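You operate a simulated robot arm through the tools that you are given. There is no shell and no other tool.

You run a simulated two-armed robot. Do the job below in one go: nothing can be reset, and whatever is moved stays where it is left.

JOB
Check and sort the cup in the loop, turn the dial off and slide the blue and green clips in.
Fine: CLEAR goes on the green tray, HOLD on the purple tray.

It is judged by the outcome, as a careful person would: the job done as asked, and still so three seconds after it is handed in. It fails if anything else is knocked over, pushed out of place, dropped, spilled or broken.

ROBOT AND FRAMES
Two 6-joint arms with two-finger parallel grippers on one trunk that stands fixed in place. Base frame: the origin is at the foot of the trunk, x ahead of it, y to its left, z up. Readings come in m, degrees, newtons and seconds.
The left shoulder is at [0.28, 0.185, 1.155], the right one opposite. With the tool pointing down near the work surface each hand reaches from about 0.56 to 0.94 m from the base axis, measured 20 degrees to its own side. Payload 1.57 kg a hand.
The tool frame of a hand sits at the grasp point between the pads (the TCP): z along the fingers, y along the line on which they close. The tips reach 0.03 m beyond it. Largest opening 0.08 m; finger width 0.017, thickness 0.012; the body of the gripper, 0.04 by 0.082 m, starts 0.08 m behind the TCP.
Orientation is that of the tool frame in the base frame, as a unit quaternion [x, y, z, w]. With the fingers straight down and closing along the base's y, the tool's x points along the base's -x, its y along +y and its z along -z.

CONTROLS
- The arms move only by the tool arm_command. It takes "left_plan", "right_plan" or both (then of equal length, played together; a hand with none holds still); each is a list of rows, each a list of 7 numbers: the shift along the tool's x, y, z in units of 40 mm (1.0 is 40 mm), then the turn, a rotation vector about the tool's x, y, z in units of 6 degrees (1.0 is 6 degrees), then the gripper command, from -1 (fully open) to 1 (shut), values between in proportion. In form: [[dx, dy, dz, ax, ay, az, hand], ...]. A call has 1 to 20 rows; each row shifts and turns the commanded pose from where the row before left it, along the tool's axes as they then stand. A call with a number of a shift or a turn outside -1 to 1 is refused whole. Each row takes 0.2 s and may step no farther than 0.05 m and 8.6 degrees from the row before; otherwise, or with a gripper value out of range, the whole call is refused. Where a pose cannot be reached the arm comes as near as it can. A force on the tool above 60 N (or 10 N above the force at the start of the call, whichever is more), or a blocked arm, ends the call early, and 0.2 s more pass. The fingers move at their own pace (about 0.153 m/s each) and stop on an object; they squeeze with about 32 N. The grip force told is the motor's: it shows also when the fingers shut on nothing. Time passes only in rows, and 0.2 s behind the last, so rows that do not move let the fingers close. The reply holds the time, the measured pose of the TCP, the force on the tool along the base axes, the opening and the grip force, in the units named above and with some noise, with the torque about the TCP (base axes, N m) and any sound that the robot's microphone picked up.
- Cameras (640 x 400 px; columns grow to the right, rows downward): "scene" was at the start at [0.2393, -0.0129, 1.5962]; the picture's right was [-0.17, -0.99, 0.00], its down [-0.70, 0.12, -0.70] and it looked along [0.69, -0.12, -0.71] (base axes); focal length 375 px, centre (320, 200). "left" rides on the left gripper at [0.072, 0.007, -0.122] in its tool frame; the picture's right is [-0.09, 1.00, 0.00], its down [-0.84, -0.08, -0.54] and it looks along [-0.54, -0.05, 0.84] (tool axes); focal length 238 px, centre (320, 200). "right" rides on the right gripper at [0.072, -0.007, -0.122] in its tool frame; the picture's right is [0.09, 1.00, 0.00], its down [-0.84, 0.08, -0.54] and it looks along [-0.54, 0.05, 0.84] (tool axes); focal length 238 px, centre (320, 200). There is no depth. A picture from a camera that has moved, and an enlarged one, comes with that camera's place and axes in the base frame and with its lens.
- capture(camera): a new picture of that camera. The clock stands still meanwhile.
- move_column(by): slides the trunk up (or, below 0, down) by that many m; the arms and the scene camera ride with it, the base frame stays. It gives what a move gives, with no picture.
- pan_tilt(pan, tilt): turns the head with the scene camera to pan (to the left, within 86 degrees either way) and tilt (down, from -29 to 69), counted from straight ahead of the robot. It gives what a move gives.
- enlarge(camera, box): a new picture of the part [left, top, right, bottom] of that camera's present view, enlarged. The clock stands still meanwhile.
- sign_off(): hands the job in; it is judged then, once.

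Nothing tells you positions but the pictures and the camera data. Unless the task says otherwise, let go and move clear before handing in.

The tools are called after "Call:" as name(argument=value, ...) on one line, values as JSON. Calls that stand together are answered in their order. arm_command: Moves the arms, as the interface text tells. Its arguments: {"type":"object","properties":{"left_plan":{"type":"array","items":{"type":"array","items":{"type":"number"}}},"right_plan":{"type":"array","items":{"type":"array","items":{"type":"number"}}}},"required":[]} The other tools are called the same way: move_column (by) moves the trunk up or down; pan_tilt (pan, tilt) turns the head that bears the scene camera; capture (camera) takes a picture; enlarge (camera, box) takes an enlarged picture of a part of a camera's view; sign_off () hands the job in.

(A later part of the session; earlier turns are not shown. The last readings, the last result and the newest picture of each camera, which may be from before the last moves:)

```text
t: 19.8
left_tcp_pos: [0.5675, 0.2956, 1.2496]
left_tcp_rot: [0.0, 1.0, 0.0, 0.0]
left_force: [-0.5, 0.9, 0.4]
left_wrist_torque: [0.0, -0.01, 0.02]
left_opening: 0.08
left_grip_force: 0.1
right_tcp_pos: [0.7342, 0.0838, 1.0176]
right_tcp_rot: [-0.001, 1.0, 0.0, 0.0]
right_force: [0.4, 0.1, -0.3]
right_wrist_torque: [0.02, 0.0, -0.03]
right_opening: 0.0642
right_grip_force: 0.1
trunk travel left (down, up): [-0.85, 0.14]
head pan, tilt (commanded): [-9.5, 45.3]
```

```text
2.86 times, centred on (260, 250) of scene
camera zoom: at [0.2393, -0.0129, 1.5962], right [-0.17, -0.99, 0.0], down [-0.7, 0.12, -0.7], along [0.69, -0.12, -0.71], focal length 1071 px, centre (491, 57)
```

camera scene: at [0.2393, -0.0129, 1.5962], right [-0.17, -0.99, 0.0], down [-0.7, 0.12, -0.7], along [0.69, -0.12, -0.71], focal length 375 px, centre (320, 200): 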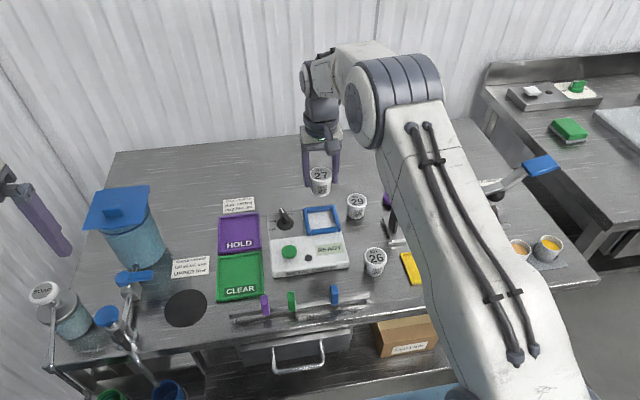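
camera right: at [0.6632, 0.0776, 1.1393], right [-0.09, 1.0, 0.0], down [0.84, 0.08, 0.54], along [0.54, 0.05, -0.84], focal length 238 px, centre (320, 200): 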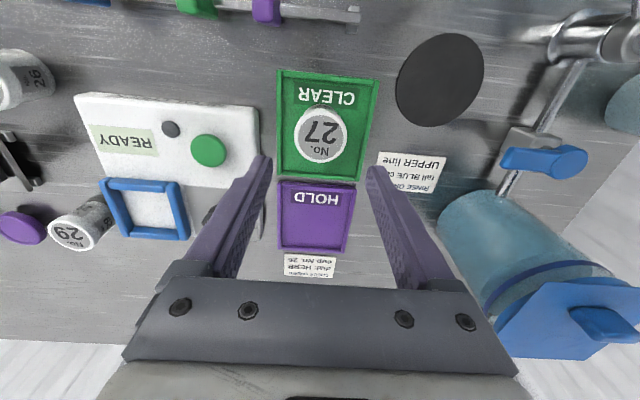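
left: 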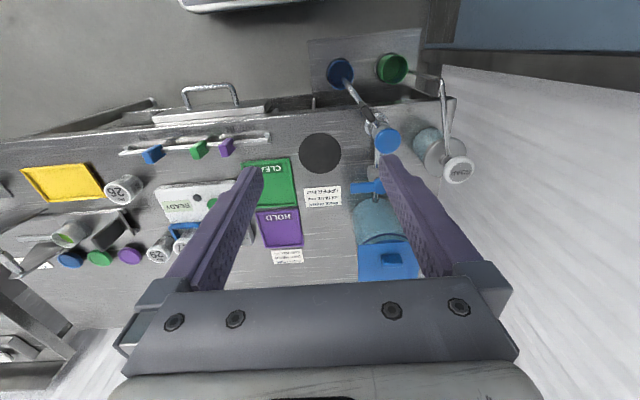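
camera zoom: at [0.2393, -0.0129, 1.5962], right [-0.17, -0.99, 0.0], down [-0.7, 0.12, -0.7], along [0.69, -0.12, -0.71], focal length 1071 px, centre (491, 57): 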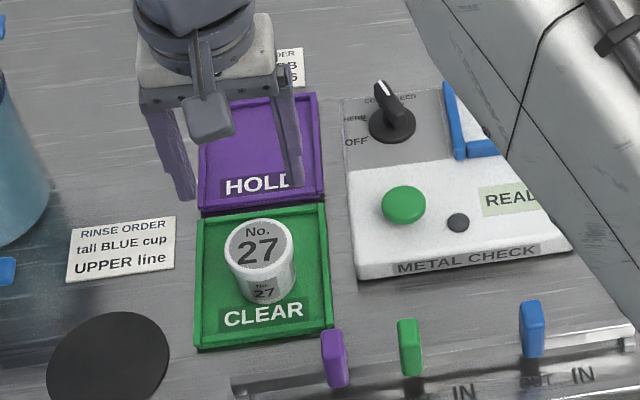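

Cup 27 stands upright on the CLEAR tray. Next is the dial at about (0.861, -0.030), so I'll move the right hand over it for a close look.

Call:
arm_command(right_plan=[[0, 0, -0.8, 0, 0, 0, -1], [-0.41, -0.71, 0, 0, 0, 0, -1], [-0.41, -0.71, 0, 0, 0, 0, -1], [-0.41, -0.71, 0, 0, 0, 0, -1], [-0.41, -0.71, 0, 0, 0, 0, -1]])

Call:
capture(camera="right")

Call:
enlarge(camera="right", box=[260, 120, 400, 220])

Call:
enlarge(camera="scene", box=[260, 190, 350, 250])

```text
t: 21.0
left_tcp_pos: [0.5689, 0.2961, 1.2501]
left_tcp_rot: [0.0, 1.0, 0.0, 0.0]
left_force: [-0.5, 0.3, 0.5]
left_wrist_torque: [-0.03, 0.0, 0.02]
left_opening: 0.08
left_grip_force: 0.1
right_tcp_pos: [0.7993, -0.028, 1.05]
right_tcp_rot: [0.0, 1.0, 0.0, 0.0]
right_force: [0.0, -0.1, -0.5]
right_wrist_torque: [-0.01, -0.01, -0.01]
right_opening: 0.0801
right_grip_force: 0.1
trunk travel left (down, up): [-0.85, 0.14]
head pan, tilt (commanded): [-9.5, 45.3]
```

```text
taken
camera right: at [0.7283, -0.0349, 1.1712], right [-0.09, 1.0, 0.0], down [0.84, 0.08, 0.54], along [0.54, 0.05, -0.84], focal length 238 px, centre (320, 200)
```

right: 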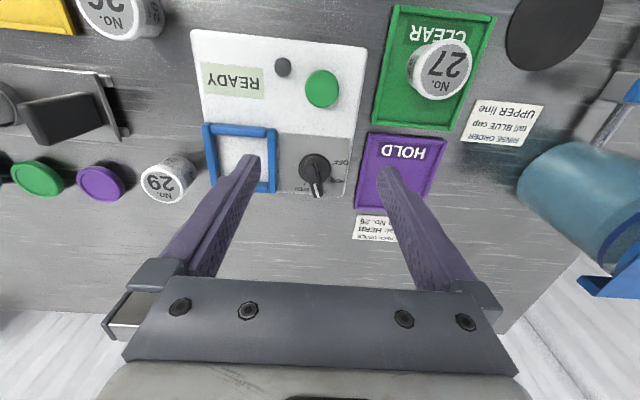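

```text
4.00 times, centred on (330, 170) of right
camera zoom: at [0.7283, -0.0349, 1.1712], right [-0.09, 1.0, 0.0], down [0.84, 0.08, 0.54], along [0.54, 0.05, -0.84], focal length 953 px, centre (280, 320)
```

zoom: 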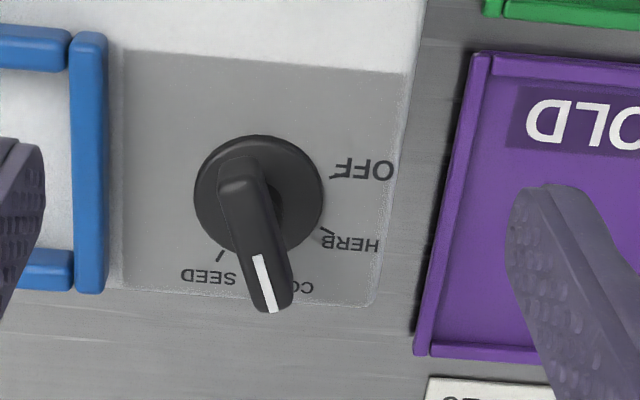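

```text
6.67 times, centred on (305, 220) of scene
camera zoom: at [0.2392, -0.0128, 1.5962], right [-0.17, -0.99, 0.0], down [-0.7, 0.12, -0.7], along [0.69, -0.12, -0.71], focal length 2499 px, centre (420, 67)
```

zoom: 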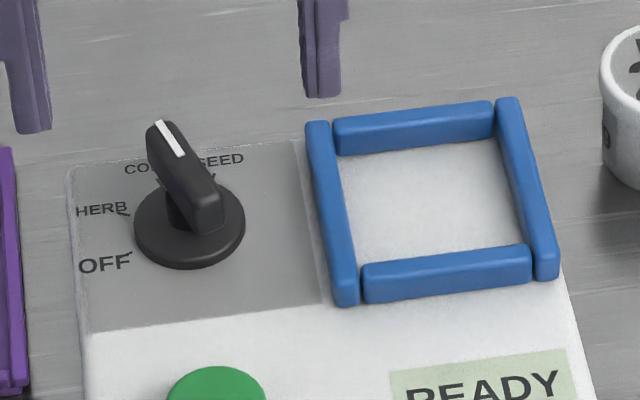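

The dial axis is at about (0.861, -0.030), with the bar top at z ≈ 0.925 and pointing about 16° left of straight ahead. OFF is about 90° further counter-clockwise. I'll test that turn in the air above the dial first, to check the wrist can do it.

Call:
arm_command(right_plan=[[-0.77, -0.025, 0.375, 0, 0, 0, 0], [-0.77, -0.025, 0.375, 0, 0, 0, 0], [0, 0, 0, 0, 0, -1, 0], [0, 0, 0, 0, 0, -1, 0], [0, 0, 0, 0, 0, -1, 0], [0, 0, 0, 0, 0, -1, 0], [0, 0, 0, 0, 0, -1, 0], [0, 0, 0, 0, 0, -1, 0], [0, 0, 0, 0, 0, -1, 0], [0, 0, 0, 0, 0, -1, 0], [0, 0, 0, 0, 0, -1, 0], [0, 0, 0, 0, 0, -1, 0], [0, 0, 0, 0, 0, -1, 0], [0, 0, 0, 0, 0, -1, 0], [0, 0, 0, 0, 0, -1, 0], [0, 0, 0, 0, 0, -1, 0], [0, 0, 0, 0, 0, -1, 0], [0, 0, 0, 0, 0, -1, 0], [0, 0, 0, 0, 0, -1, 0], [0, 0, 0, 0, 0, -0.7, 0]])

Call:
capture(camera="scene")

Call:
capture(camera="right")

```text
t: 25.2
left_tcp_pos: [0.5675, 0.2955, 1.2502]
left_tcp_rot: [0.0, 1.0, 0.0, 0.0]
left_force: [0.3, -0.1, -1.1]
left_wrist_torque: [-0.01, -0.04, 0.0]
left_opening: 0.08
left_grip_force: 0.0
right_tcp_pos: [0.8631, -0.0314, 1.0203]
right_tcp_rot: [0.8, -0.6, 0.001, 0.0]
right_force: [1.8, -0.2, -0.6]
right_wrist_torque: [0.06, 0.01, -0.01]
right_opening: 0.0401
right_grip_force: 0.1
trunk travel left (down, up): [-0.85, 0.14]
head pan, tilt (commanded): [-9.5, 45.3]
```

```text
taken
camera scene: at [0.2393, -0.0129, 1.5962], right [-0.17, -0.99, 0.0], down [-0.7, 0.12, -0.7], along [0.69, -0.12, -0.71], focal length 375 px, centre (320, 200)
```

scene: 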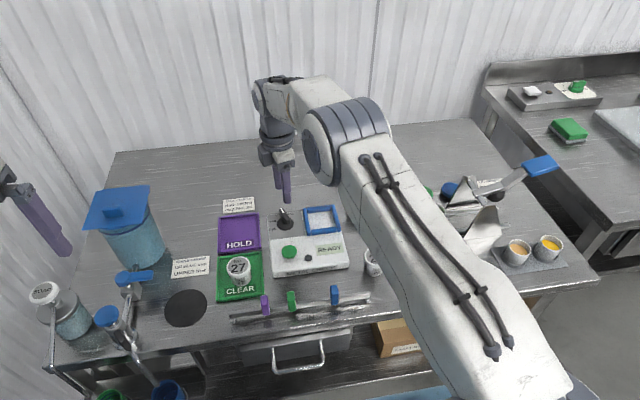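

```text
taken
camera right: at [0.8894, -0.098, 1.1412], right [-0.93, -0.37, 0.0], down [-0.31, 0.78, 0.54], along [-0.2, 0.5, -0.84], focal length 238 px, centre (320, 200)
```

right: 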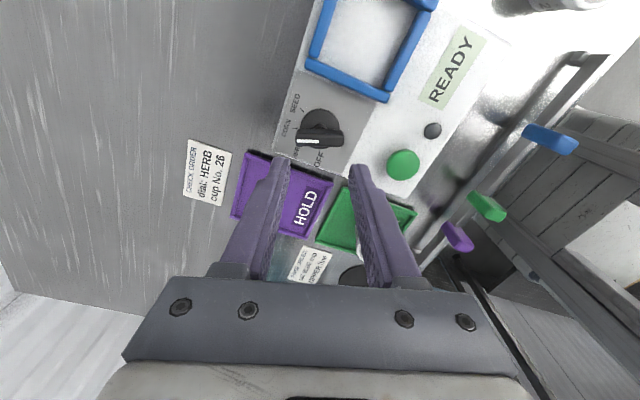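

The full turn is reachable. I'll rotate back to align with the bar and check alignment before descending.

Call:
arm_command(right_plan=[[0, 0, 0, 0, 0, 1, 0], [0, 0, 0, 0, 0, 1, 0], [0, 0, 0, 0, 0, 1, 0], [0, 0, 0, 0, 0, 1, 0], [0, 0, 0, 0, 0, 1, 0], [0, 0, 0, 0, 0, 1, 0], [0, 0, 0, 0, 0, 1, 0], [0, 0, 0, 0, 0, 1, 0], [0, 0, 0, 0, 0, 1, 0], [0, 0, 0, 0, 0, 1, 0], [0, 0, 0, 0, 0, 1, 0], [0, 0, 0, 0, 0, 1, 0], [0, 0, 0, 0, 0, 1, 0], [0, 0, 0, 0, 0, 1, 0], [0, 0, 0, 0, 0, 1, 0], [0, 0, 0.5, 0, 0, 0, 0], [0, 0, 0.5, 0, 0, 0, 0]])

Call:
capture(camera="right")

Call:
enlarge(camera="scene", box=[255, 175, 345, 245])

```text
t: 28.8
left_tcp_pos: [0.5674, 0.2948, 1.2505]
left_tcp_rot: [0.001, 1.0, 0.0, 0.0]
left_force: [0.1, 0.0, -0.1]
left_wrist_torque: [-0.02, 0.01, 0.01]
left_opening: 0.08
left_grip_force: 0.1
right_tcp_pos: [0.8625, -0.0321, 0.9797]
right_tcp_rot: [-0.141, 0.99, 0.0, 0.0]
right_force: [0.2, -0.7, 0.4]
right_wrist_torque: [0.0, 0.0, 0.02]
right_opening: 0.04
right_grip_force: 0.0
trunk travel left (down, up): [-0.85, 0.14]
head pan, tilt (commanded): [-9.5, 45.3]
```

```text
taken
camera right: at [0.7952, -0.0571, 1.1015], right [-0.37, 0.93, 0.0], down [0.78, 0.31, 0.54], along [0.51, 0.2, -0.84], focal length 238 px, centre (320, 200)
```

right: 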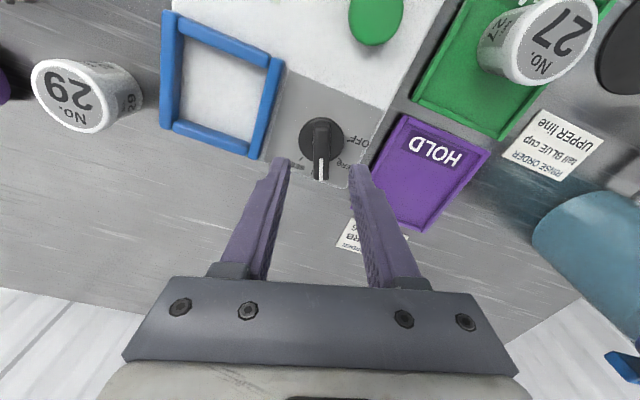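

```text
5.71 times, centred on (300, 210) of scene
camera zoom: at [0.2393, -0.0129, 1.5962], right [-0.17, -0.99, 0.0], down [-0.7, 0.12, -0.7], along [0.69, -0.12, -0.71], focal length 2142 px, centre (434, 143)
```

zoom: 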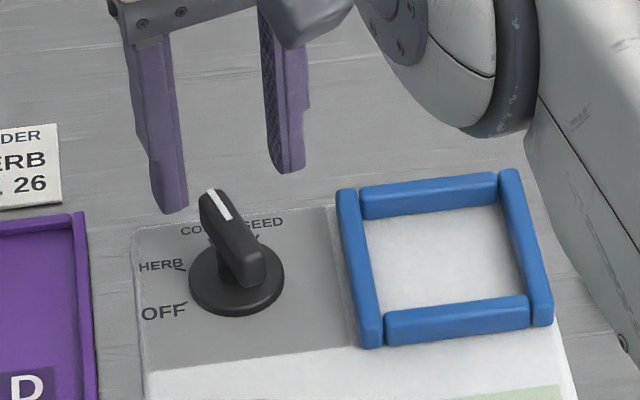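

Call:
enlarge(camera="right", box=[270, 95, 390, 185])

```text
4.44 times, centred on (330, 140) of right
camera zoom: at [0.7952, -0.0571, 1.1015], right [-0.37, 0.93, 0.0], down [0.78, 0.31, 0.54], along [0.51, 0.2, -0.84], focal length 1059 px, centre (276, 467)
```

zoom: 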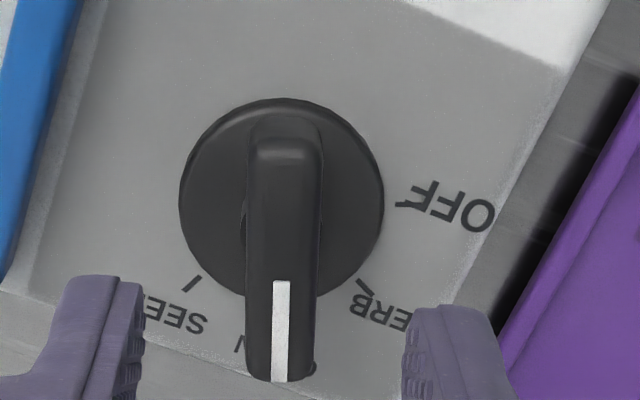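

The bar's angle is about 20° and the axis is at (0.861, -0.030). I'll trim the hand by 4° and 2 mm, descend to put the tips beside the bar, and close.

Call:
arm_command(right_plan=[[0.02, 0.06, 0, 0, 0, -0.7, 0], [0, 0, 0.4, 0, 0, 0, 0], [0, 0, 0.4, 0, 0, 0, 0], [0, 0, 0.35, 0, 0, 0, 0], [0, 0, 0, 0, 0, 0, 0]])

Call:
capture(camera="right")

Call:
enlarge(camera="scene", box=[255, 175, 345, 245])

```text
t: 30.0
left_tcp_pos: [0.567, 0.2952, 1.2497]
left_tcp_rot: [0.001, 1.0, 0.001, 0.0]
left_force: [-0.7, -0.6, -0.3]
left_wrist_torque: [0.03, 0.01, -0.02]
left_opening: 0.08
left_grip_force: 0.1
right_tcp_pos: [0.8613, -0.0292, 0.9332]
right_tcp_rot: [-0.176, 0.984, 0.0, 0.0]
right_force: [-0.4, -0.3, 0.5]
right_wrist_torque: [0.03, 0.0, -0.02]
right_opening: 0.04
right_grip_force: 0.1
trunk travel left (down, up): [-0.85, 0.14]
head pan, tilt (commanded): [-9.5, 45.3]
```

```text
taken
camera right: at [0.7964, -0.0597, 1.0553], right [-0.43, 0.9, 0.0], down [0.76, 0.36, 0.54], along [0.49, 0.23, -0.84], focal length 238 px, centre (320, 200)
```

right: 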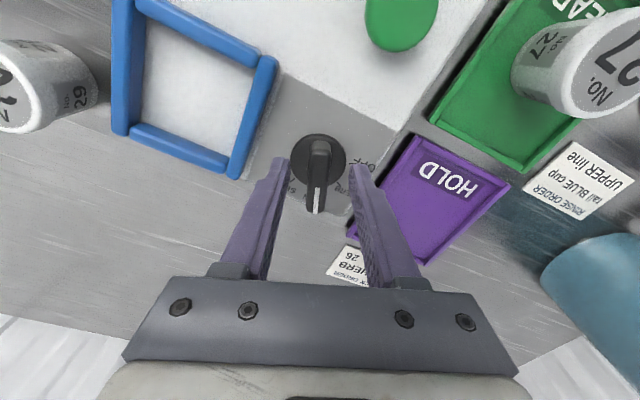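

```text
5.71 times, centred on (300, 210) of scene
camera zoom: at [0.2393, -0.0129, 1.5962], right [-0.17, -0.99, 0.0], down [-0.7, 0.12, -0.7], along [0.69, -0.12, -0.71], focal length 2142 px, centre (434, 143)
```

zoom: 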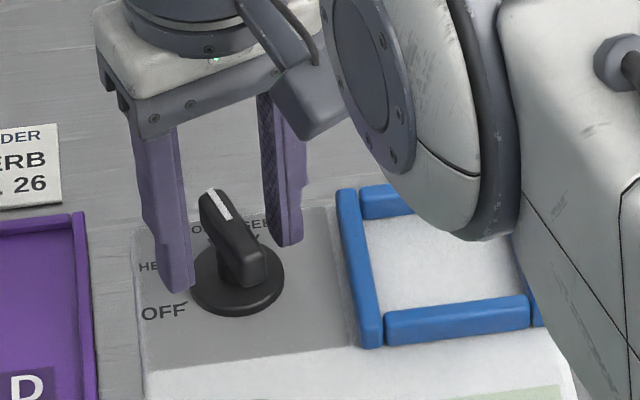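

The fingers straddle the bar. Closing on it now.

Call:
arm_command(right_plan=[[0, 0, 0, 0, 0, 0, 1], [0, 0, 0, 0, 0, 0, 1]])

Call:
capture(camera="right")

```text
t: 30.6
left_tcp_pos: [0.5676, 0.2951, 1.2503]
left_tcp_rot: [0.0, 1.0, 0.001, 0.0]
left_force: [0.2, -0.1, 0.7]
left_wrist_torque: [0.01, -0.01, 0.03]
left_opening: 0.08
left_grip_force: 0.0
right_tcp_pos: [0.8607, -0.0294, 0.9378]
right_tcp_rot: [-0.177, 0.984, 0.0, 0.002]
right_force: [-1.4, -7.3, 19.1]
right_wrist_torque: [-0.34, 0.37, 0.0]
right_opening: 0.016
right_grip_force: 30.9
trunk travel left (down, up): [-0.85, 0.14]
head pan, tilt (commanded): [-9.5, 45.3]
```

```text
taken
camera right: at [0.7965, -0.0607, 1.0582], right [-0.43, 0.9, 0.0], down [0.76, 0.36, 0.55], along [0.49, 0.23, -0.84], focal length 238 px, centre (320, 200)
```

right: 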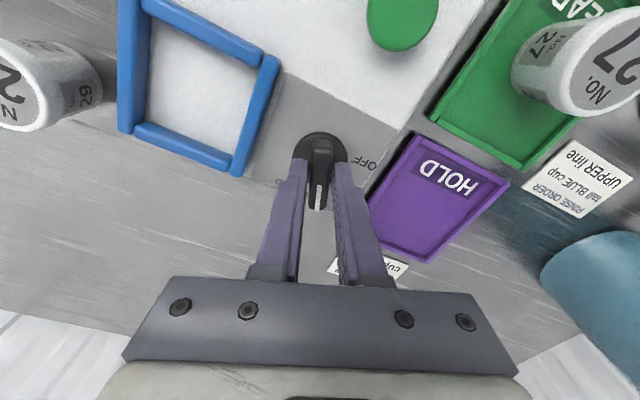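

Call:
arm_command(right_plan=[[0, 0, -0.12, 0, 0, 0, 1], [0, 0, 0, 0, 0, 0, 1]])

Call:
enlarge(camera="right", box=[270, 115, 390, 215])

Call:
enlarge(camera="scene", box=[255, 175, 345, 245])

```text
t: 31.2
left_tcp_pos: [0.5687, 0.2947, 1.2491]
left_tcp_rot: [-0.001, 1.0, 0.0, 0.0]
left_force: [-0.8, -0.6, -0.2]
left_wrist_torque: [-0.03, 0.01, 0.01]
left_opening: 0.0797
left_grip_force: 0.0
right_tcp_pos: [0.8617, -0.0304, 0.9381]
right_tcp_rot: [-0.177, 0.984, -0.001, 0.001]
right_force: [11.9, -9.4, -2.5]
right_wrist_torque: [0.26, -1.04, -0.01]
right_opening: 0.0128
right_grip_force: 29.9
trunk travel left (down, up): [-0.85, 0.14]
head pan, tilt (commanded): [-9.5, 45.3]
```

```text
4.00 times, centred on (330, 165) of right
camera zoom: at [0.7968, -0.0608, 1.059], right [-0.43, 0.9, 0.0], down [0.76, 0.36, 0.54], along [0.49, 0.23, -0.84], focal length 953 px, centre (280, 340)
```

zoom: 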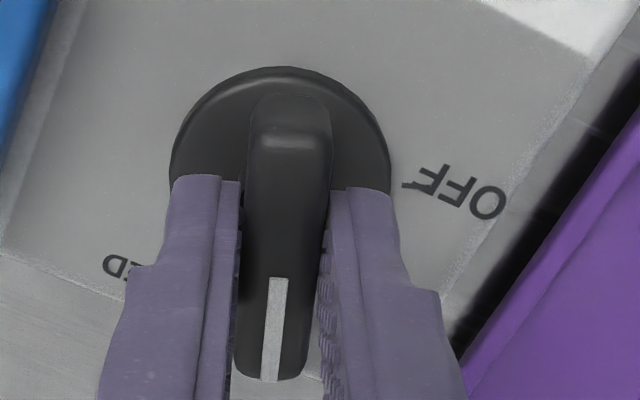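

```text
5.71 times, centred on (300, 210) of scene
camera zoom: at [0.2401, -0.0135, 1.5959], right [-0.17, -0.99, 0.0], down [-0.7, 0.12, -0.7], along [0.69, -0.12, -0.71], focal length 2142 px, centre (434, 143)
```

zoom: 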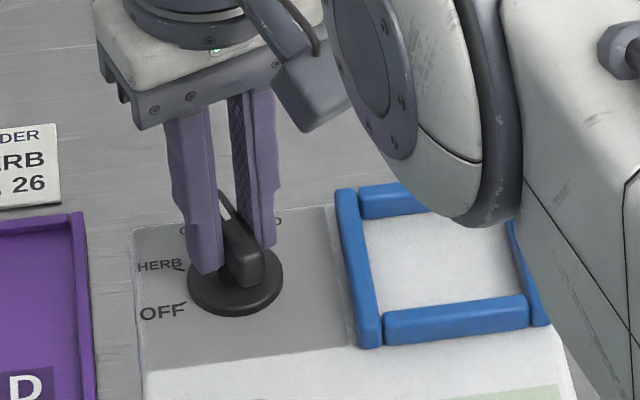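

The knob is held (12.8 mm). I'll relieve a little side load and start turning counter-clockwise toward OFF, checking partway.

Call:
arm_command(right_plan=[[0, -0.03, 0, 0, 0, 0, 1], [0, 0, 0, 0, 0, -0.5, 1], [0, 0, 0, 0, 0, -0.8, 1], [0, 0, 0, 0, 0, -0.8, 1], [0, 0, 0, 0, 0, -0.8, 1]])

Call:
enlarge(camera="right", box=[260, 105, 400, 215])

```text
t: 32.4
left_tcp_pos: [0.5692, 0.2964, 1.2496]
left_tcp_rot: [0.0, 1.0, 0.0, -0.001]
left_force: [-0.4, 1.1, -0.1]
left_wrist_torque: [0.01, -0.03, 0.04]
left_opening: 0.0801
left_grip_force: 0.1
right_tcp_pos: [0.8616, -0.0303, 0.9369]
right_tcp_rot: [-0.324, 0.946, 0.0, 0.0]
right_force: [15.1, -2.9, -8.9]
right_wrist_torque: [-0.18, -0.19, 0.01]
right_opening: 0.0131
right_grip_force: 29.5
trunk travel left (down, up): [-0.85, 0.14]
head pan, tilt (commanded): [-9.5, 45.3]
```

```text
3.64 times, centred on (330, 160) of right
camera zoom: at [0.8095, -0.079, 1.0591], right [-0.68, 0.73, 0.0], down [0.61, 0.57, 0.54], along [0.4, 0.37, -0.84], focal length 867 px, centre (284, 346)
```

zoom: 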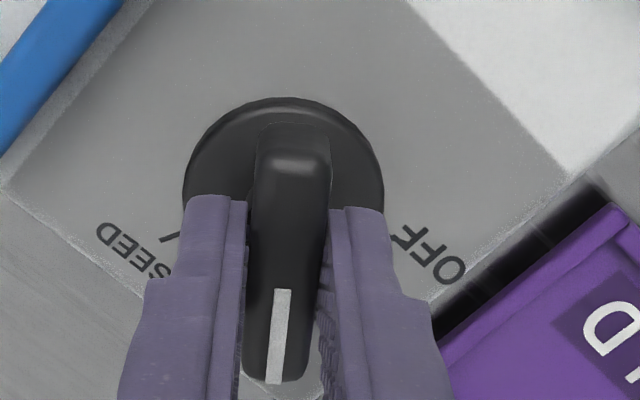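

The knob turns with the hand, which is now at about 38°. I'll continue toward about 106°.

Call:
arm_command(right_plan=[[-0.024, -0.018, 0, 0, 0, -0.9, 1], [0, 0, 0, 0, 0, -0.9, 1], [0, 0, 0, 0, 0, -0.9, 1], [0, 0, 0, 0, 0, -0.9, 1], [0, 0, 0, 0, 0, -0.9, 1]])

Call:
enlarge(camera="right", box=[260, 105, 400, 215])

```text
t: 33.6
left_tcp_pos: [0.5693, 0.295, 1.25]
left_tcp_rot: [0.0, 1.0, 0.0, 0.0]
left_force: [0.3, 0.8, -0.3]
left_wrist_torque: [0.01, 0.03, 0.01]
left_opening: 0.0805
left_grip_force: 0.1
right_tcp_pos: [0.8626, -0.0289, 0.9381]
right_tcp_rot: [-0.536, 0.844, 0.001, -0.002]
right_force: [1.5, -0.3, -7.3]
right_wrist_torque: [-0.21, -0.23, 0.0]
right_opening: 0.013
right_grip_force: 29.6
trunk travel left (down, up): [-0.85, 0.14]
head pan, tilt (commanded): [-9.5, 45.3]
```

```text
3.64 times, centred on (330, 160) of right
camera zoom: at [0.8382, -0.0975, 1.0593], right [-0.94, 0.34, 0.0], down [0.29, 0.79, 0.54], along [0.18, 0.51, -0.84], focal length 867 px, centre (284, 346)
```

zoom: 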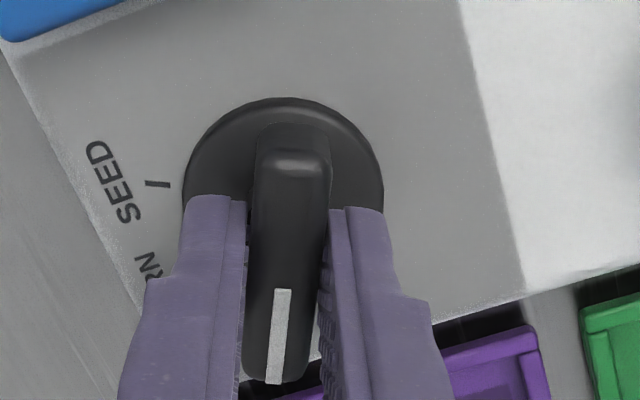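

The hand is at 65° with light forces. I'll continue to OFF at about 106°.

Call:
arm_command(right_plan=[[0, 0, 0, 0, 0, -0.95, 1], [0, 0, 0, 0, 0, -0.95, 1], [0, 0, 0, 0, 0, -0.95, 1], [0, 0, 0, 0, 0, -0.95, 1], [0, 0, 0, 0, 0, -0.95, 1], [0, 0, 0, 0, 0, -0.95, 1], [0, 0, 0, 0, 0, -0.95, 1]])

Call:
enlarge(camera="right", box=[260, 105, 400, 215])

Call:
enlarge(camera="scene", box=[255, 175, 355, 285])

```text
t: 35.2
left_tcp_pos: [0.5686, 0.2956, 1.2507]
left_tcp_rot: [0.0, 1.0, 0.0, -0.001]
left_force: [-0.1, 0.3, -0.2]
left_wrist_torque: [0.0, -0.01, 0.03]
left_opening: 0.0801
left_grip_force: 0.2
right_tcp_pos: [0.862, -0.0308, 0.9374]
right_tcp_rot: [0.792, -0.61, 0.0, 0.001]
right_force: [-3.9, 0.0, -9.1]
right_wrist_torque: [-0.7, -0.32, 0.01]
right_opening: 0.0131
right_grip_force: 29.5
trunk travel left (down, up): [-0.85, 0.14]
head pan, tilt (commanded): [-9.5, 45.3]
```

```text
3.64 times, centred on (330, 160) of right
camera zoom: at [0.8874, -0.0974, 1.0592], right [-0.94, -0.34, 0.0], down [-0.29, 0.79, 0.54], along [-0.19, 0.51, -0.84], focal length 867 px, centre (284, 346)
```

zoom: 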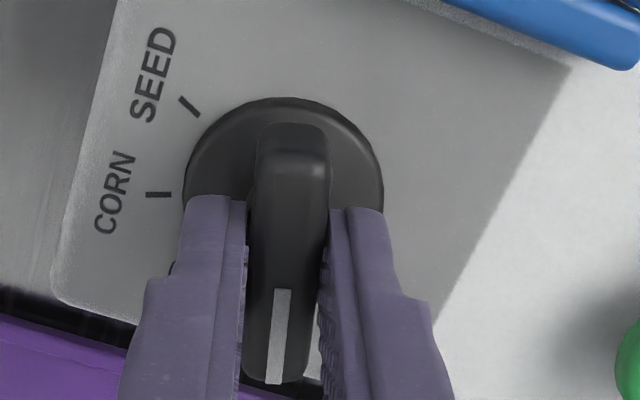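

```text
3.64 times, centred on (305, 230) of scene
camera zoom: at [0.2395, -0.013, 1.5961], right [-0.17, -0.99, 0.0], down [-0.7, 0.12, -0.7], along [0.69, -0.12, -0.71], focal length 1363 px, centre (374, 91)
```

zoom: 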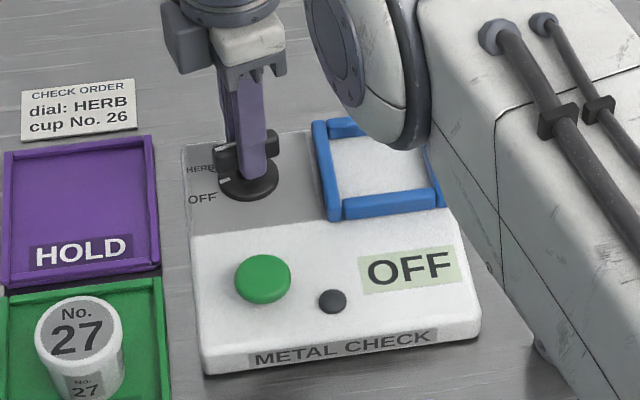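

The display now reads OFF. I'll release and rise, then check where the pointer rests.

Call:
arm_command(right_plan=[[0, 0, 0, 0, 0, 0, 0], [0, 0, 0, 0, 0, 0, 0], [0, 0, -0.5, 0, 0, 0, 0], [0, 0, -0.9, 0, 0, 0, 0], [0, 0, -0.9, 0, 0, 0, 0]])

Call:
enlarge(camera="right", box=[260, 105, 400, 215])

Call:
enlarge(camera="scene", box=[255, 175, 355, 285])

```text
t: 36.4
left_tcp_pos: [0.567, 0.2945, 1.251]
left_tcp_rot: [0.0, 1.0, 0.0, 0.0]
left_force: [0.6, 0.6, -0.6]
left_wrist_torque: [0.02, 0.01, 0.01]
left_opening: 0.0799
left_grip_force: 0.0
right_tcp_pos: [0.8629, -0.0305, 1.0316]
right_tcp_rot: [0.791, -0.611, 0.001, 0.0]
right_force: [-0.2, 0.4, 0.1]
right_wrist_torque: [0.01, -0.01, 0.0]
right_opening: 0.0402
right_grip_force: 0.0
trunk travel left (down, up): [-0.85, 0.14]
head pan, tilt (commanded): [-9.5, 45.3]
```

```text
3.64 times, centred on (330, 160) of right
camera zoom: at [0.8876, -0.0976, 1.1529], right [-0.94, -0.34, 0.0], down [-0.29, 0.79, 0.54], along [-0.19, 0.51, -0.84], focal length 867 px, centre (284, 346)
```

zoom: 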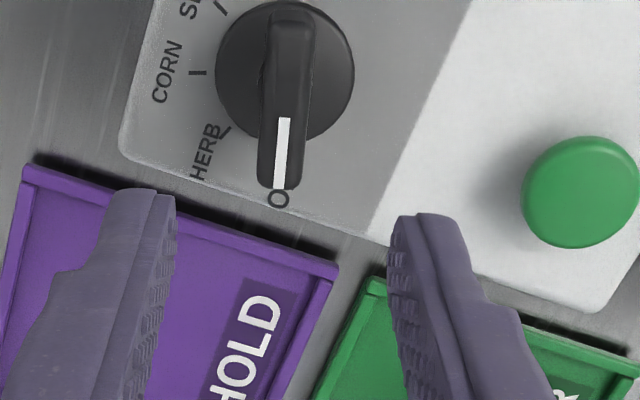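

```text
3.64 times, centred on (305, 230) of scene
camera zoom: at [0.2392, -0.013, 1.5962], right [-0.17, -0.99, 0.0], down [-0.7, 0.12, -0.7], along [0.69, -0.12, -0.71], focal length 1363 px, centre (374, 91)
```

zoom: 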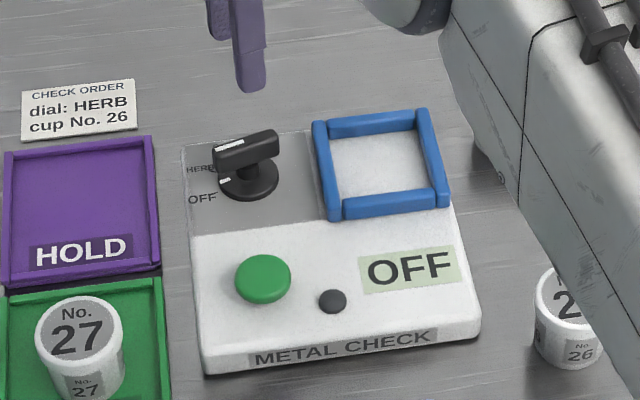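

The dial is OFF with its pointer on the OFF mark. I'll turn the right hand back to its normal orientation before going to the clips.

Call:
arm_command(right_plan=[[0, 0, -0.3, 0, 0, 1, 0], [0, 0, -0.3, 0, 0, 1, 0], [0, 0, 0, 0, 0, 1, 0], [0, 0, 0, 0, 0, 1, 0], [0, 0, 0, 0, 0, 1, 0], [0, 0, 0, 0, 0, 1, 0], [0, 0, 0, 0, 0, 1, 0], [0, 0, 0, 0, 0, 1, 0], [0, 0, 0, 0, 0, 1, 0], [0, 0, 0, 0, 0, 1, 0], [0, 0, 0, 0, 0, 1, 0], [0, 0, 0, 0, 0, 1, 0], [0, 0, 0, 0, 0, 1, 0], [0, 0, 0, 0, 0, 1, 0], [0, 0, 0, 0, 0, 1, 0], [0, 0, 0, 0, 0, 1, 0], [0, 0, 0, 0, 0, 1, 0], [0, 0, 0, 0, 0, 0.45, 0]])

Call:
arm_command(right_plan=[[0.9, -0.1, 0, 0, 0, 0, 0], [0.9, -0.1, 0, 0, 0, 0, 0], [0.9, -0.1, 0, 0, 0, 0, 0], [0.9, -0.1, 0, 0, 0, 0, 0], [0.9, -0.1, 0, 0, 0, 0, 0], [0.9, -0.1, 0, 0, 0, 0, 0], [0.9, -0.1, 0, 0, 0, 0, 0], [0.9, -0.1, 0, 0, 0, 0, 0]])

Call:
capture(camera="right")

Call:
capture(camera="scene")

```text
t: 40.2
left_tcp_pos: [0.5689, 0.2954, 1.251]
left_tcp_rot: [-0.001, 1.0, 0.0, 0.0]
left_force: [0.4, 0.0, 0.7]
left_wrist_torque: [0.01, 0.0, 0.0]
left_opening: 0.0801
left_grip_force: 0.0
right_tcp_pos: [0.8632, -0.0311, 1.0547]
right_tcp_rot: [0.001, 1.0, 0.0, -0.001]
right_force: [-0.3, -0.1, 0.7]
right_wrist_torque: [-0.01, 0.02, 0.01]
right_opening: 0.0401
right_grip_force: 0.0
trunk travel left (down, up): [-0.85, 0.14]
head pan, tilt (commanded): [-9.5, 45.3]
```

```text
t: 42.0
left_tcp_pos: [0.5681, 0.2957, 1.2495]
left_tcp_rot: [-0.001, 1.0, 0.0, 0.0]
left_force: [0.9, 0.3, 0.0]
left_wrist_torque: [-0.02, -0.03, 0.0]
left_opening: 0.0801
left_grip_force: 0.0
right_tcp_pos: [0.5741, -0.0631, 1.0542]
right_tcp_rot: [0.0, 1.0, 0.0, 0.0]
right_force: [-0.1, 0.8, 0.9]
right_wrist_torque: [0.0, -0.04, 0.01]
right_opening: 0.04
right_grip_force: 0.1
trunk travel left (down, up): [-0.85, 0.14]
head pan, tilt (commanded): [-9.5, 45.3]
```

```text
taken
camera right: at [0.5025, -0.0692, 1.1752], right [-0.09, 1.0, 0.0], down [0.84, 0.08, 0.54], along [0.54, 0.05, -0.84], focal length 238 px, centre (320, 200)
```

right: 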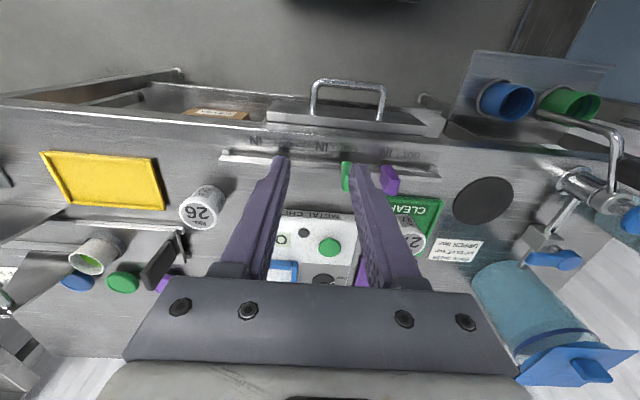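

```text
taken
camera scene: at [0.2394, -0.013, 1.5962], right [-0.17, -0.99, 0.0], down [-0.7, 0.12, -0.7], along [0.69, -0.12, -0.71], focal length 375 px, centre (320, 200)
```

scene: 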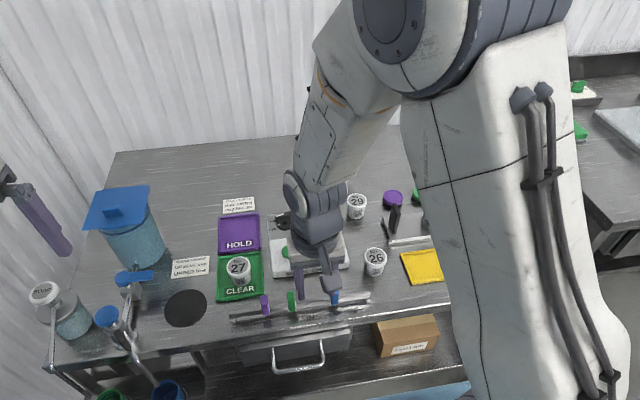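

The part-closed fingers block the view, so I'll open wide and zoom in on the rail.

Call:
arm_command(right_plan=[[0, 0, 0, 0, 0, 0, -1], [0, 0, 0, 0, 0, 0, -1]])

Call:
enlarge(camera="right", box=[210, 120, 450, 220])

Call:
enlarge(camera="scene", box=[220, 275, 380, 340])

Call:
capture(camera="left")

```text
t: 42.6
left_tcp_pos: [0.5692, 0.2956, 1.2504]
left_tcp_rot: [0.0, 1.0, 0.0, 0.0]
left_force: [-0.1, -0.9, -0.4]
left_wrist_torque: [-0.03, 0.03, 0.0]
left_opening: 0.0802
left_grip_force: 0.0
right_tcp_pos: [0.5751, -0.0634, 1.0522]
right_tcp_rot: [0.0, 1.0, 0.0, 0.0]
right_force: [-0.6, 0.4, -0.1]
right_wrist_torque: [-0.02, 0.02, 0.01]
right_opening: 0.08
right_grip_force: 0.0
trunk travel left (down, up): [-0.85, 0.14]
head pan, tilt (commanded): [-9.5, 45.3]
```

```text
2.67 times, centred on (330, 170) of right
camera zoom: at [0.5028, -0.0692, 1.1751], right [-0.09, 1.0, 0.0], down [0.84, 0.08, 0.54], along [0.54, 0.05, -0.84], focal length 636 px, centre (293, 280)
```

zoom: 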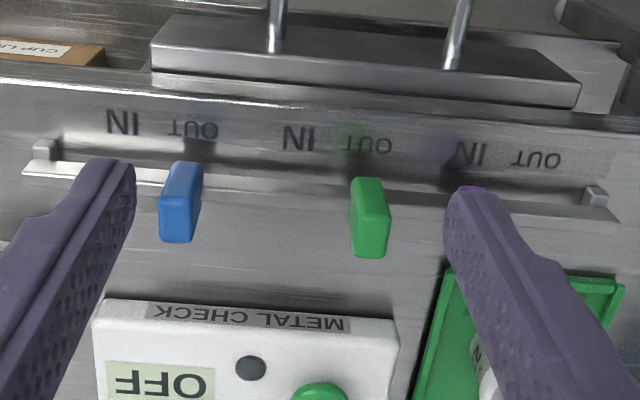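

```text
4.00 times, centred on (300, 308) of scene
camera zoom: at [0.2393, -0.013, 1.5962], right [-0.17, -0.99, 0.0], down [-0.7, 0.12, -0.7], along [0.69, -0.12, -0.71], focal length 1499 px, centre (400, -230)
```

zoom: 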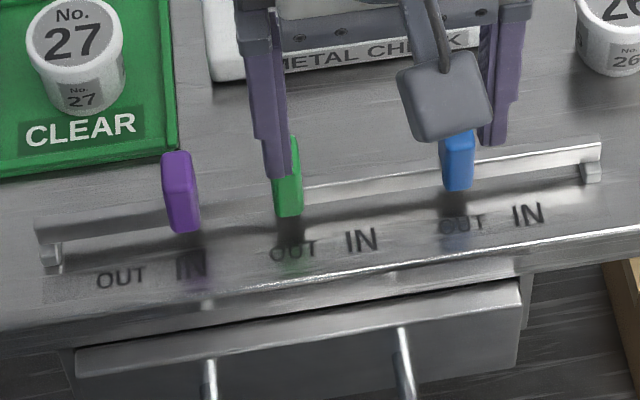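

```text
taken
camera left: at [0.4968, 0.3015, 1.3712], right [0.09, 1.0, 0.0], down [0.84, -0.08, 0.54], along [0.54, -0.05, -0.84], focal length 238 px, centre (320, 200)
```

left: 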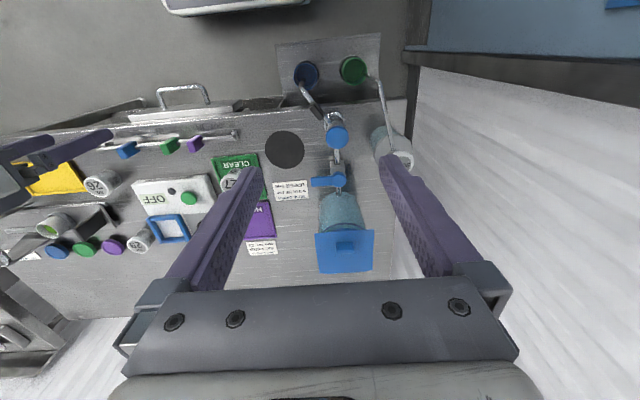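

Call:
enlarge(camera="right", box=[255, 150, 385, 230])

Call:
enlarge(camera="left", box=[100, 120, 220, 180])

Call:
arm_command(right_plan=[[0.6, -0.6, 0.2, 0, 0, 0, -1], [0.3, -0.9, 0.2, 0, 0, 0, -1], [0, -1, 0.2, 0, 0, 0, -1]])

Call:
capture(camera="right")

Call:
enlarge(camera="scene", box=[220, 270, 310, 335])

Call:
enlarge(camera="scene", box=[290, 270, 380, 335])

```text
4.92 times, centred on (320, 190) of right
camera zoom: at [0.5028, -0.0692, 1.1751], right [-0.09, 1.0, 0.0], down [0.84, 0.08, 0.54], along [0.54, 0.05, -0.84], focal length 1173 px, centre (320, 249)
```

zoom: 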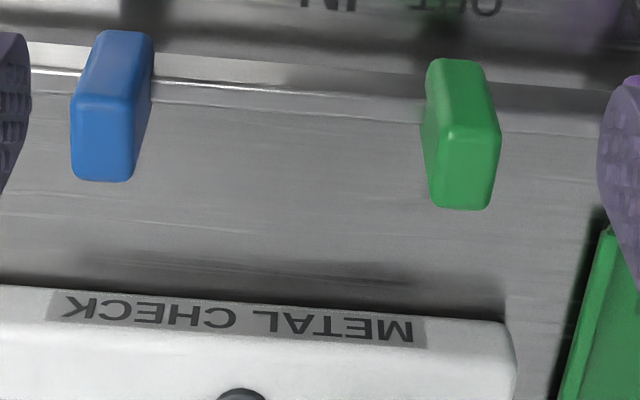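

```text
5.33 times, centred on (160, 150) of left
camera zoom: at [0.4968, 0.3015, 1.3712], right [0.09, 1.0, 0.0], down [0.84, -0.08, 0.54], along [0.54, -0.05, -0.84], focal length 1271 px, centre (1173, 467)
```

zoom: 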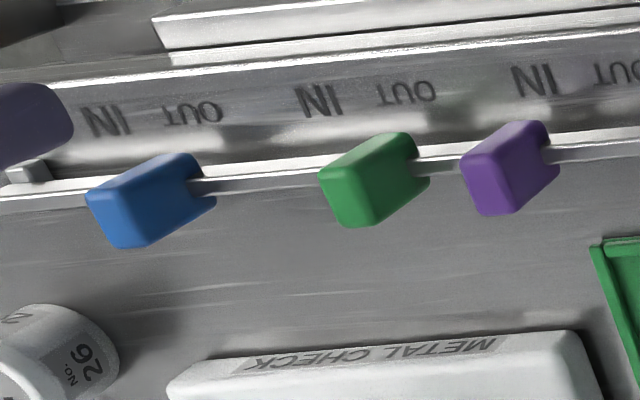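

```text
t: 43.4
left_tcp_pos: [0.569, 0.2948, 1.2489]
left_tcp_rot: [0.0, 1.0, 0.0, 0.001]
left_force: [-0.2, 0.6, 0.5]
left_wrist_torque: [-0.02, 0.0, -0.01]
left_opening: 0.0797
left_grip_force: 0.0
right_tcp_pos: [0.5375, -0.1628, 1.0297]
right_tcp_rot: [0.0, 1.0, 0.0, 0.0]
right_force: [-0.1, 0.1, -0.2]
right_wrist_torque: [-0.02, 0.0, 0.0]
right_opening: 0.08
right_grip_force: 0.1
trunk travel left (down, up): [-0.85, 0.14]
head pan, tilt (commanded): [-9.5, 45.3]
```

```text
taken
camera right: at [0.4666, -0.1684, 1.1515], right [-0.09, 1.0, 0.0], down [0.84, 0.08, 0.54], along [0.54, 0.05, -0.84], focal length 238 px, centre (320, 200)
```

right: 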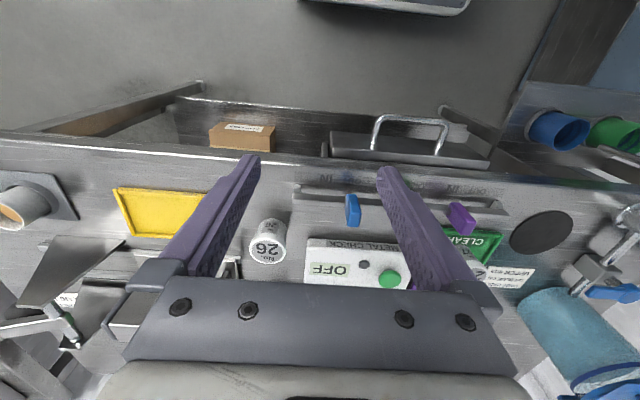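

```text
6.15 times, centred on (265, 302) of scene
camera zoom: at [0.2392, -0.0129, 1.5963], right [-0.17, -0.99, 0.0], down [-0.7, 0.12, -0.7], along [0.69, -0.12, -0.71], focal length 2306 px, centre (658, -431)
```

zoom: 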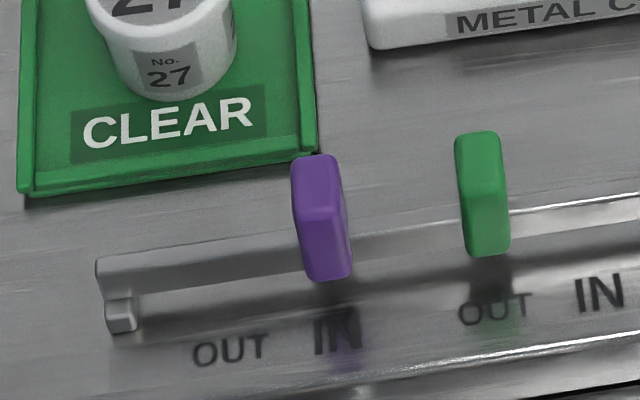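

```text
6.15 times, centred on (335, 302) of scene
camera zoom: at [0.2392, -0.0129, 1.5963], right [-0.17, -0.99, 0.0], down [-0.7, 0.12, -0.7], along [0.69, -0.12, -0.71], focal length 2306 px, centre (228, -431)
```

zoom: 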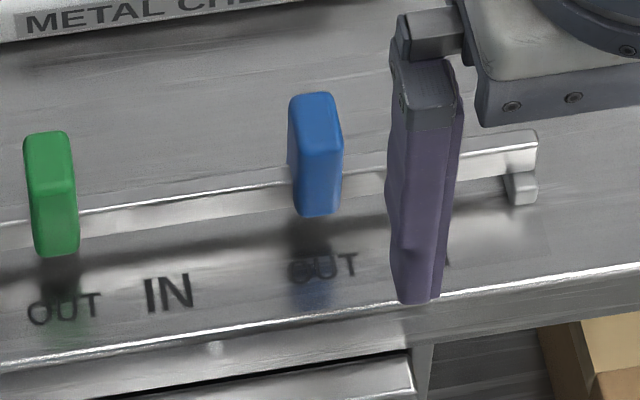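

The clips are about 15 mm wide blocks on a rail along y at x ≈ 0.645, with tops at z ≈ 0.909. Blue is at y ≈ -0.111 with its IN mark at about -0.146; green is at y ≈ -0.021 with IN at about -0.057. I'll line the right hand up above blue first.

Call:
arm_command(right_plan=[[-0.897, 0.432, 0.25, 0, 0, 0, 0], [-0.897, 0.432, 0.25, 0, 0, 0, 0], [-0.897, 0.432, 0.25, 0, 0, 0, 0], [0, 0, 0.5, 0, 0, 0, 0], [0, 0, 0, 0, 0, 0, 0]])

Call:
capture(camera="right")

Call:
enlarge(camera="scene", box=[270, 250, 390, 335])

```text
t: 44.6
left_tcp_pos: [0.5692, 0.2963, 1.2501]
left_tcp_rot: [0.001, 1.0, 0.0, 0.0]
left_force: [0.7, 0.0, -0.1]
left_wrist_torque: [0.03, 0.02, -0.01]
left_opening: 0.08
left_grip_force: 0.0
right_tcp_pos: [0.6455, -0.111, 0.9806]
right_tcp_rot: [-0.001, 1.0, 0.0, 0.001]
right_force: [-0.5, -0.4, -0.4]
right_wrist_torque: [0.0, 0.05, 0.02]
right_opening: 0.04
right_grip_force: 0.0
trunk travel left (down, up): [-0.85, 0.14]
head pan, tilt (commanded): [-9.5, 45.3]
```

```text
taken
camera right: at [0.5744, -0.1167, 1.1018], right [-0.09, 1.0, 0.0], down [0.84, 0.08, 0.54], along [0.54, 0.05, -0.84], focal length 238 px, centre (320, 200)
```

right: 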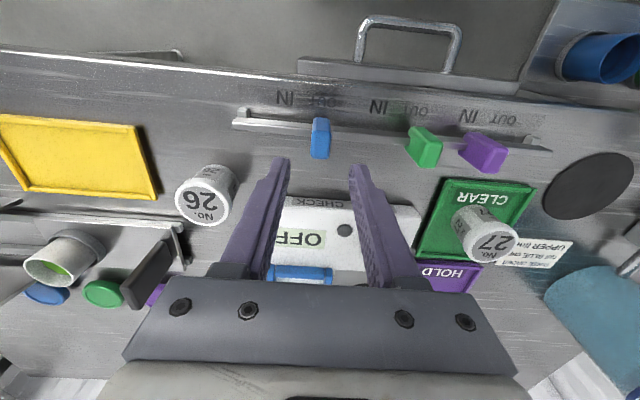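

```text
4.71 times, centred on (330, 292) of scene
camera zoom: at [0.2394, -0.013, 1.5962], right [-0.17, -0.99, 0.0], down [-0.7, 0.12, -0.7], along [0.69, -0.12, -0.71], focal length 1764 px, centre (273, -235)
```

zoom: 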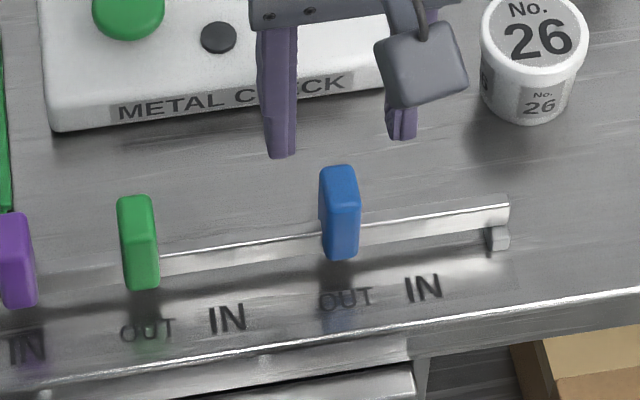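

The blue clip is centred between the fingers. Descending and closing on it.

Call:
arm_command(right_plan=[[0, 0, 0.6, 0, 0, 0, 0], [0, 0, 0.6, 0, 0, 0, 0], [0, 0, 0.36, 0, 0, 0, 0], [0, 0, 0, 0, 0, 0, 0]])

Call:
capture(camera="right")

Call:
enlarge(camera="scene", box=[270, 250, 390, 335])

```text
t: 45.6
left_tcp_pos: [0.5668, 0.2954, 1.251]
left_tcp_rot: [0.0, 1.0, 0.0, 0.001]
left_force: [-0.2, 0.1, 0.0]
left_wrist_torque: [0.0, 0.02, 0.0]
left_opening: 0.0799
left_grip_force: 0.1
right_tcp_pos: [0.6462, -0.1107, 0.9202]
right_tcp_rot: [0.0, 1.0, 0.0, 0.001]
right_force: [-5.7, -2.5, 33.5]
right_wrist_torque: [-0.14, 0.39, 0.05]
right_opening: 0.0402
right_grip_force: 0.1
trunk travel left (down, up): [-0.85, 0.14]
head pan, tilt (commanded): [-9.5, 45.3]
```

```text
taken
camera right: at [0.5735, -0.1161, 1.0417], right [-0.09, 1.0, 0.0], down [0.84, 0.08, 0.54], along [0.54, 0.05, -0.84], focal length 238 px, centre (320, 200)
```

right: 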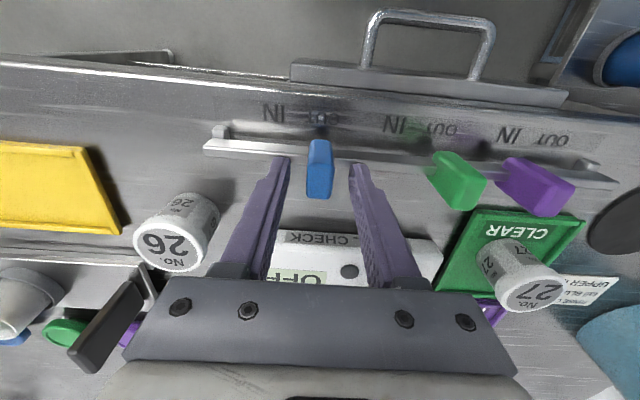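

```text
4.71 times, centred on (330, 292) of scene
camera zoom: at [0.2376, -0.0129, 1.5971], right [-0.17, -0.99, 0.0], down [-0.7, 0.12, -0.7], along [0.69, -0.12, -0.71], focal length 1764 px, centre (273, -235)
```

zoom: 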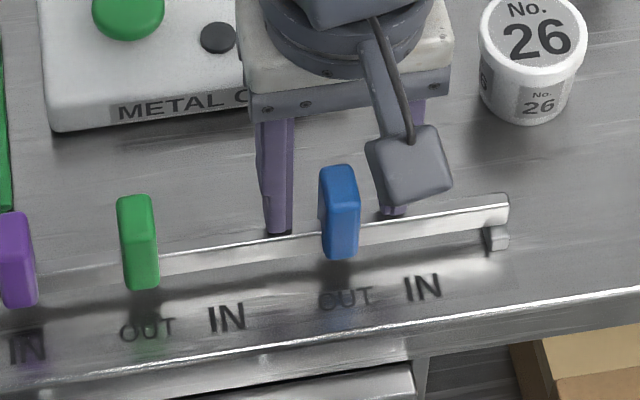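

The fingertips met the rail top (z ≈ 0.890). I'll rise 5 mm and close on the clip above the rail.

Call:
arm_command(right_plan=[[0, 0, -0.15, 0, 0, 0, 0], [0, 0, 0, 0, 0, 0, 0], [0, 0, 0, 0, 0, 0, 1], [0, 0, 0, 0, 0, 0, 1]])

Call:
capture(camera="right")

Call:
enlarge(camera="scene", box=[270, 250, 390, 335])

```text
t: 46.6
left_tcp_pos: [0.5681, 0.2951, 1.2497]
left_tcp_rot: [-0.001, 1.0, 0.0, 0.0]
left_force: [-0.5, -0.2, -0.3]
left_wrist_torque: [-0.01, 0.02, -0.02]
left_opening: 0.08
left_grip_force: 0.0
right_tcp_pos: [0.6459, -0.1109, 0.9227]
right_tcp_rot: [0.0, 1.0, 0.0, -0.001]
right_force: [-0.2, -0.8, -12.2]
right_wrist_torque: [-0.02, -0.53, 0.03]
right_opening: 0.0157
right_grip_force: 31.3
trunk travel left (down, up): [-0.85, 0.14]
head pan, tilt (commanded): [-9.5, 45.3]
```

```text
taken
camera right: at [0.5745, -0.1166, 1.0452], right [-0.09, 1.0, 0.0], down [0.84, 0.08, 0.54], along [0.54, 0.05, -0.84], focal length 238 px, centre (320, 200)
```

right: 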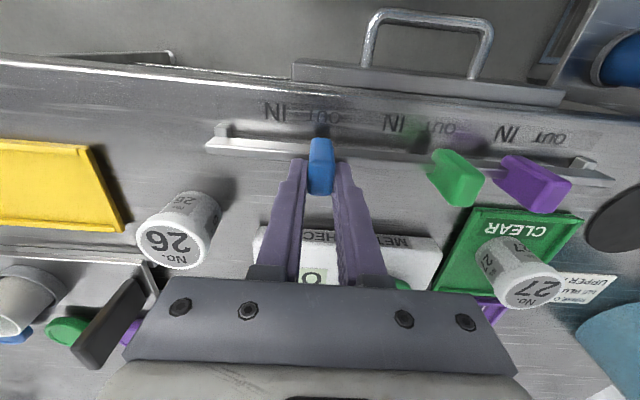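

```text
4.71 times, centred on (330, 292) of scene
camera zoom: at [0.2398, -0.0132, 1.5959], right [-0.17, -0.99, 0.0], down [-0.7, 0.12, -0.7], along [0.69, -0.12, -0.71], focal length 1764 px, centre (273, -235)
```

zoom: 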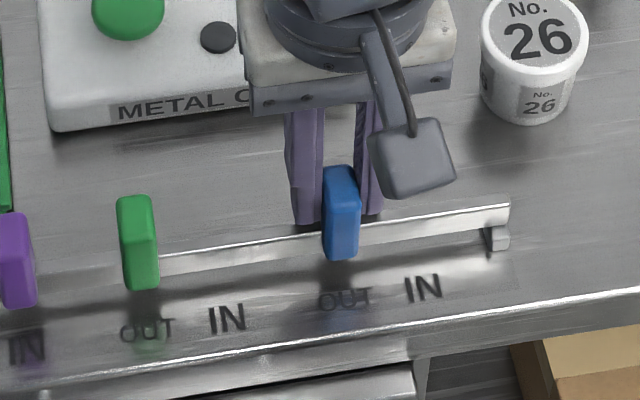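

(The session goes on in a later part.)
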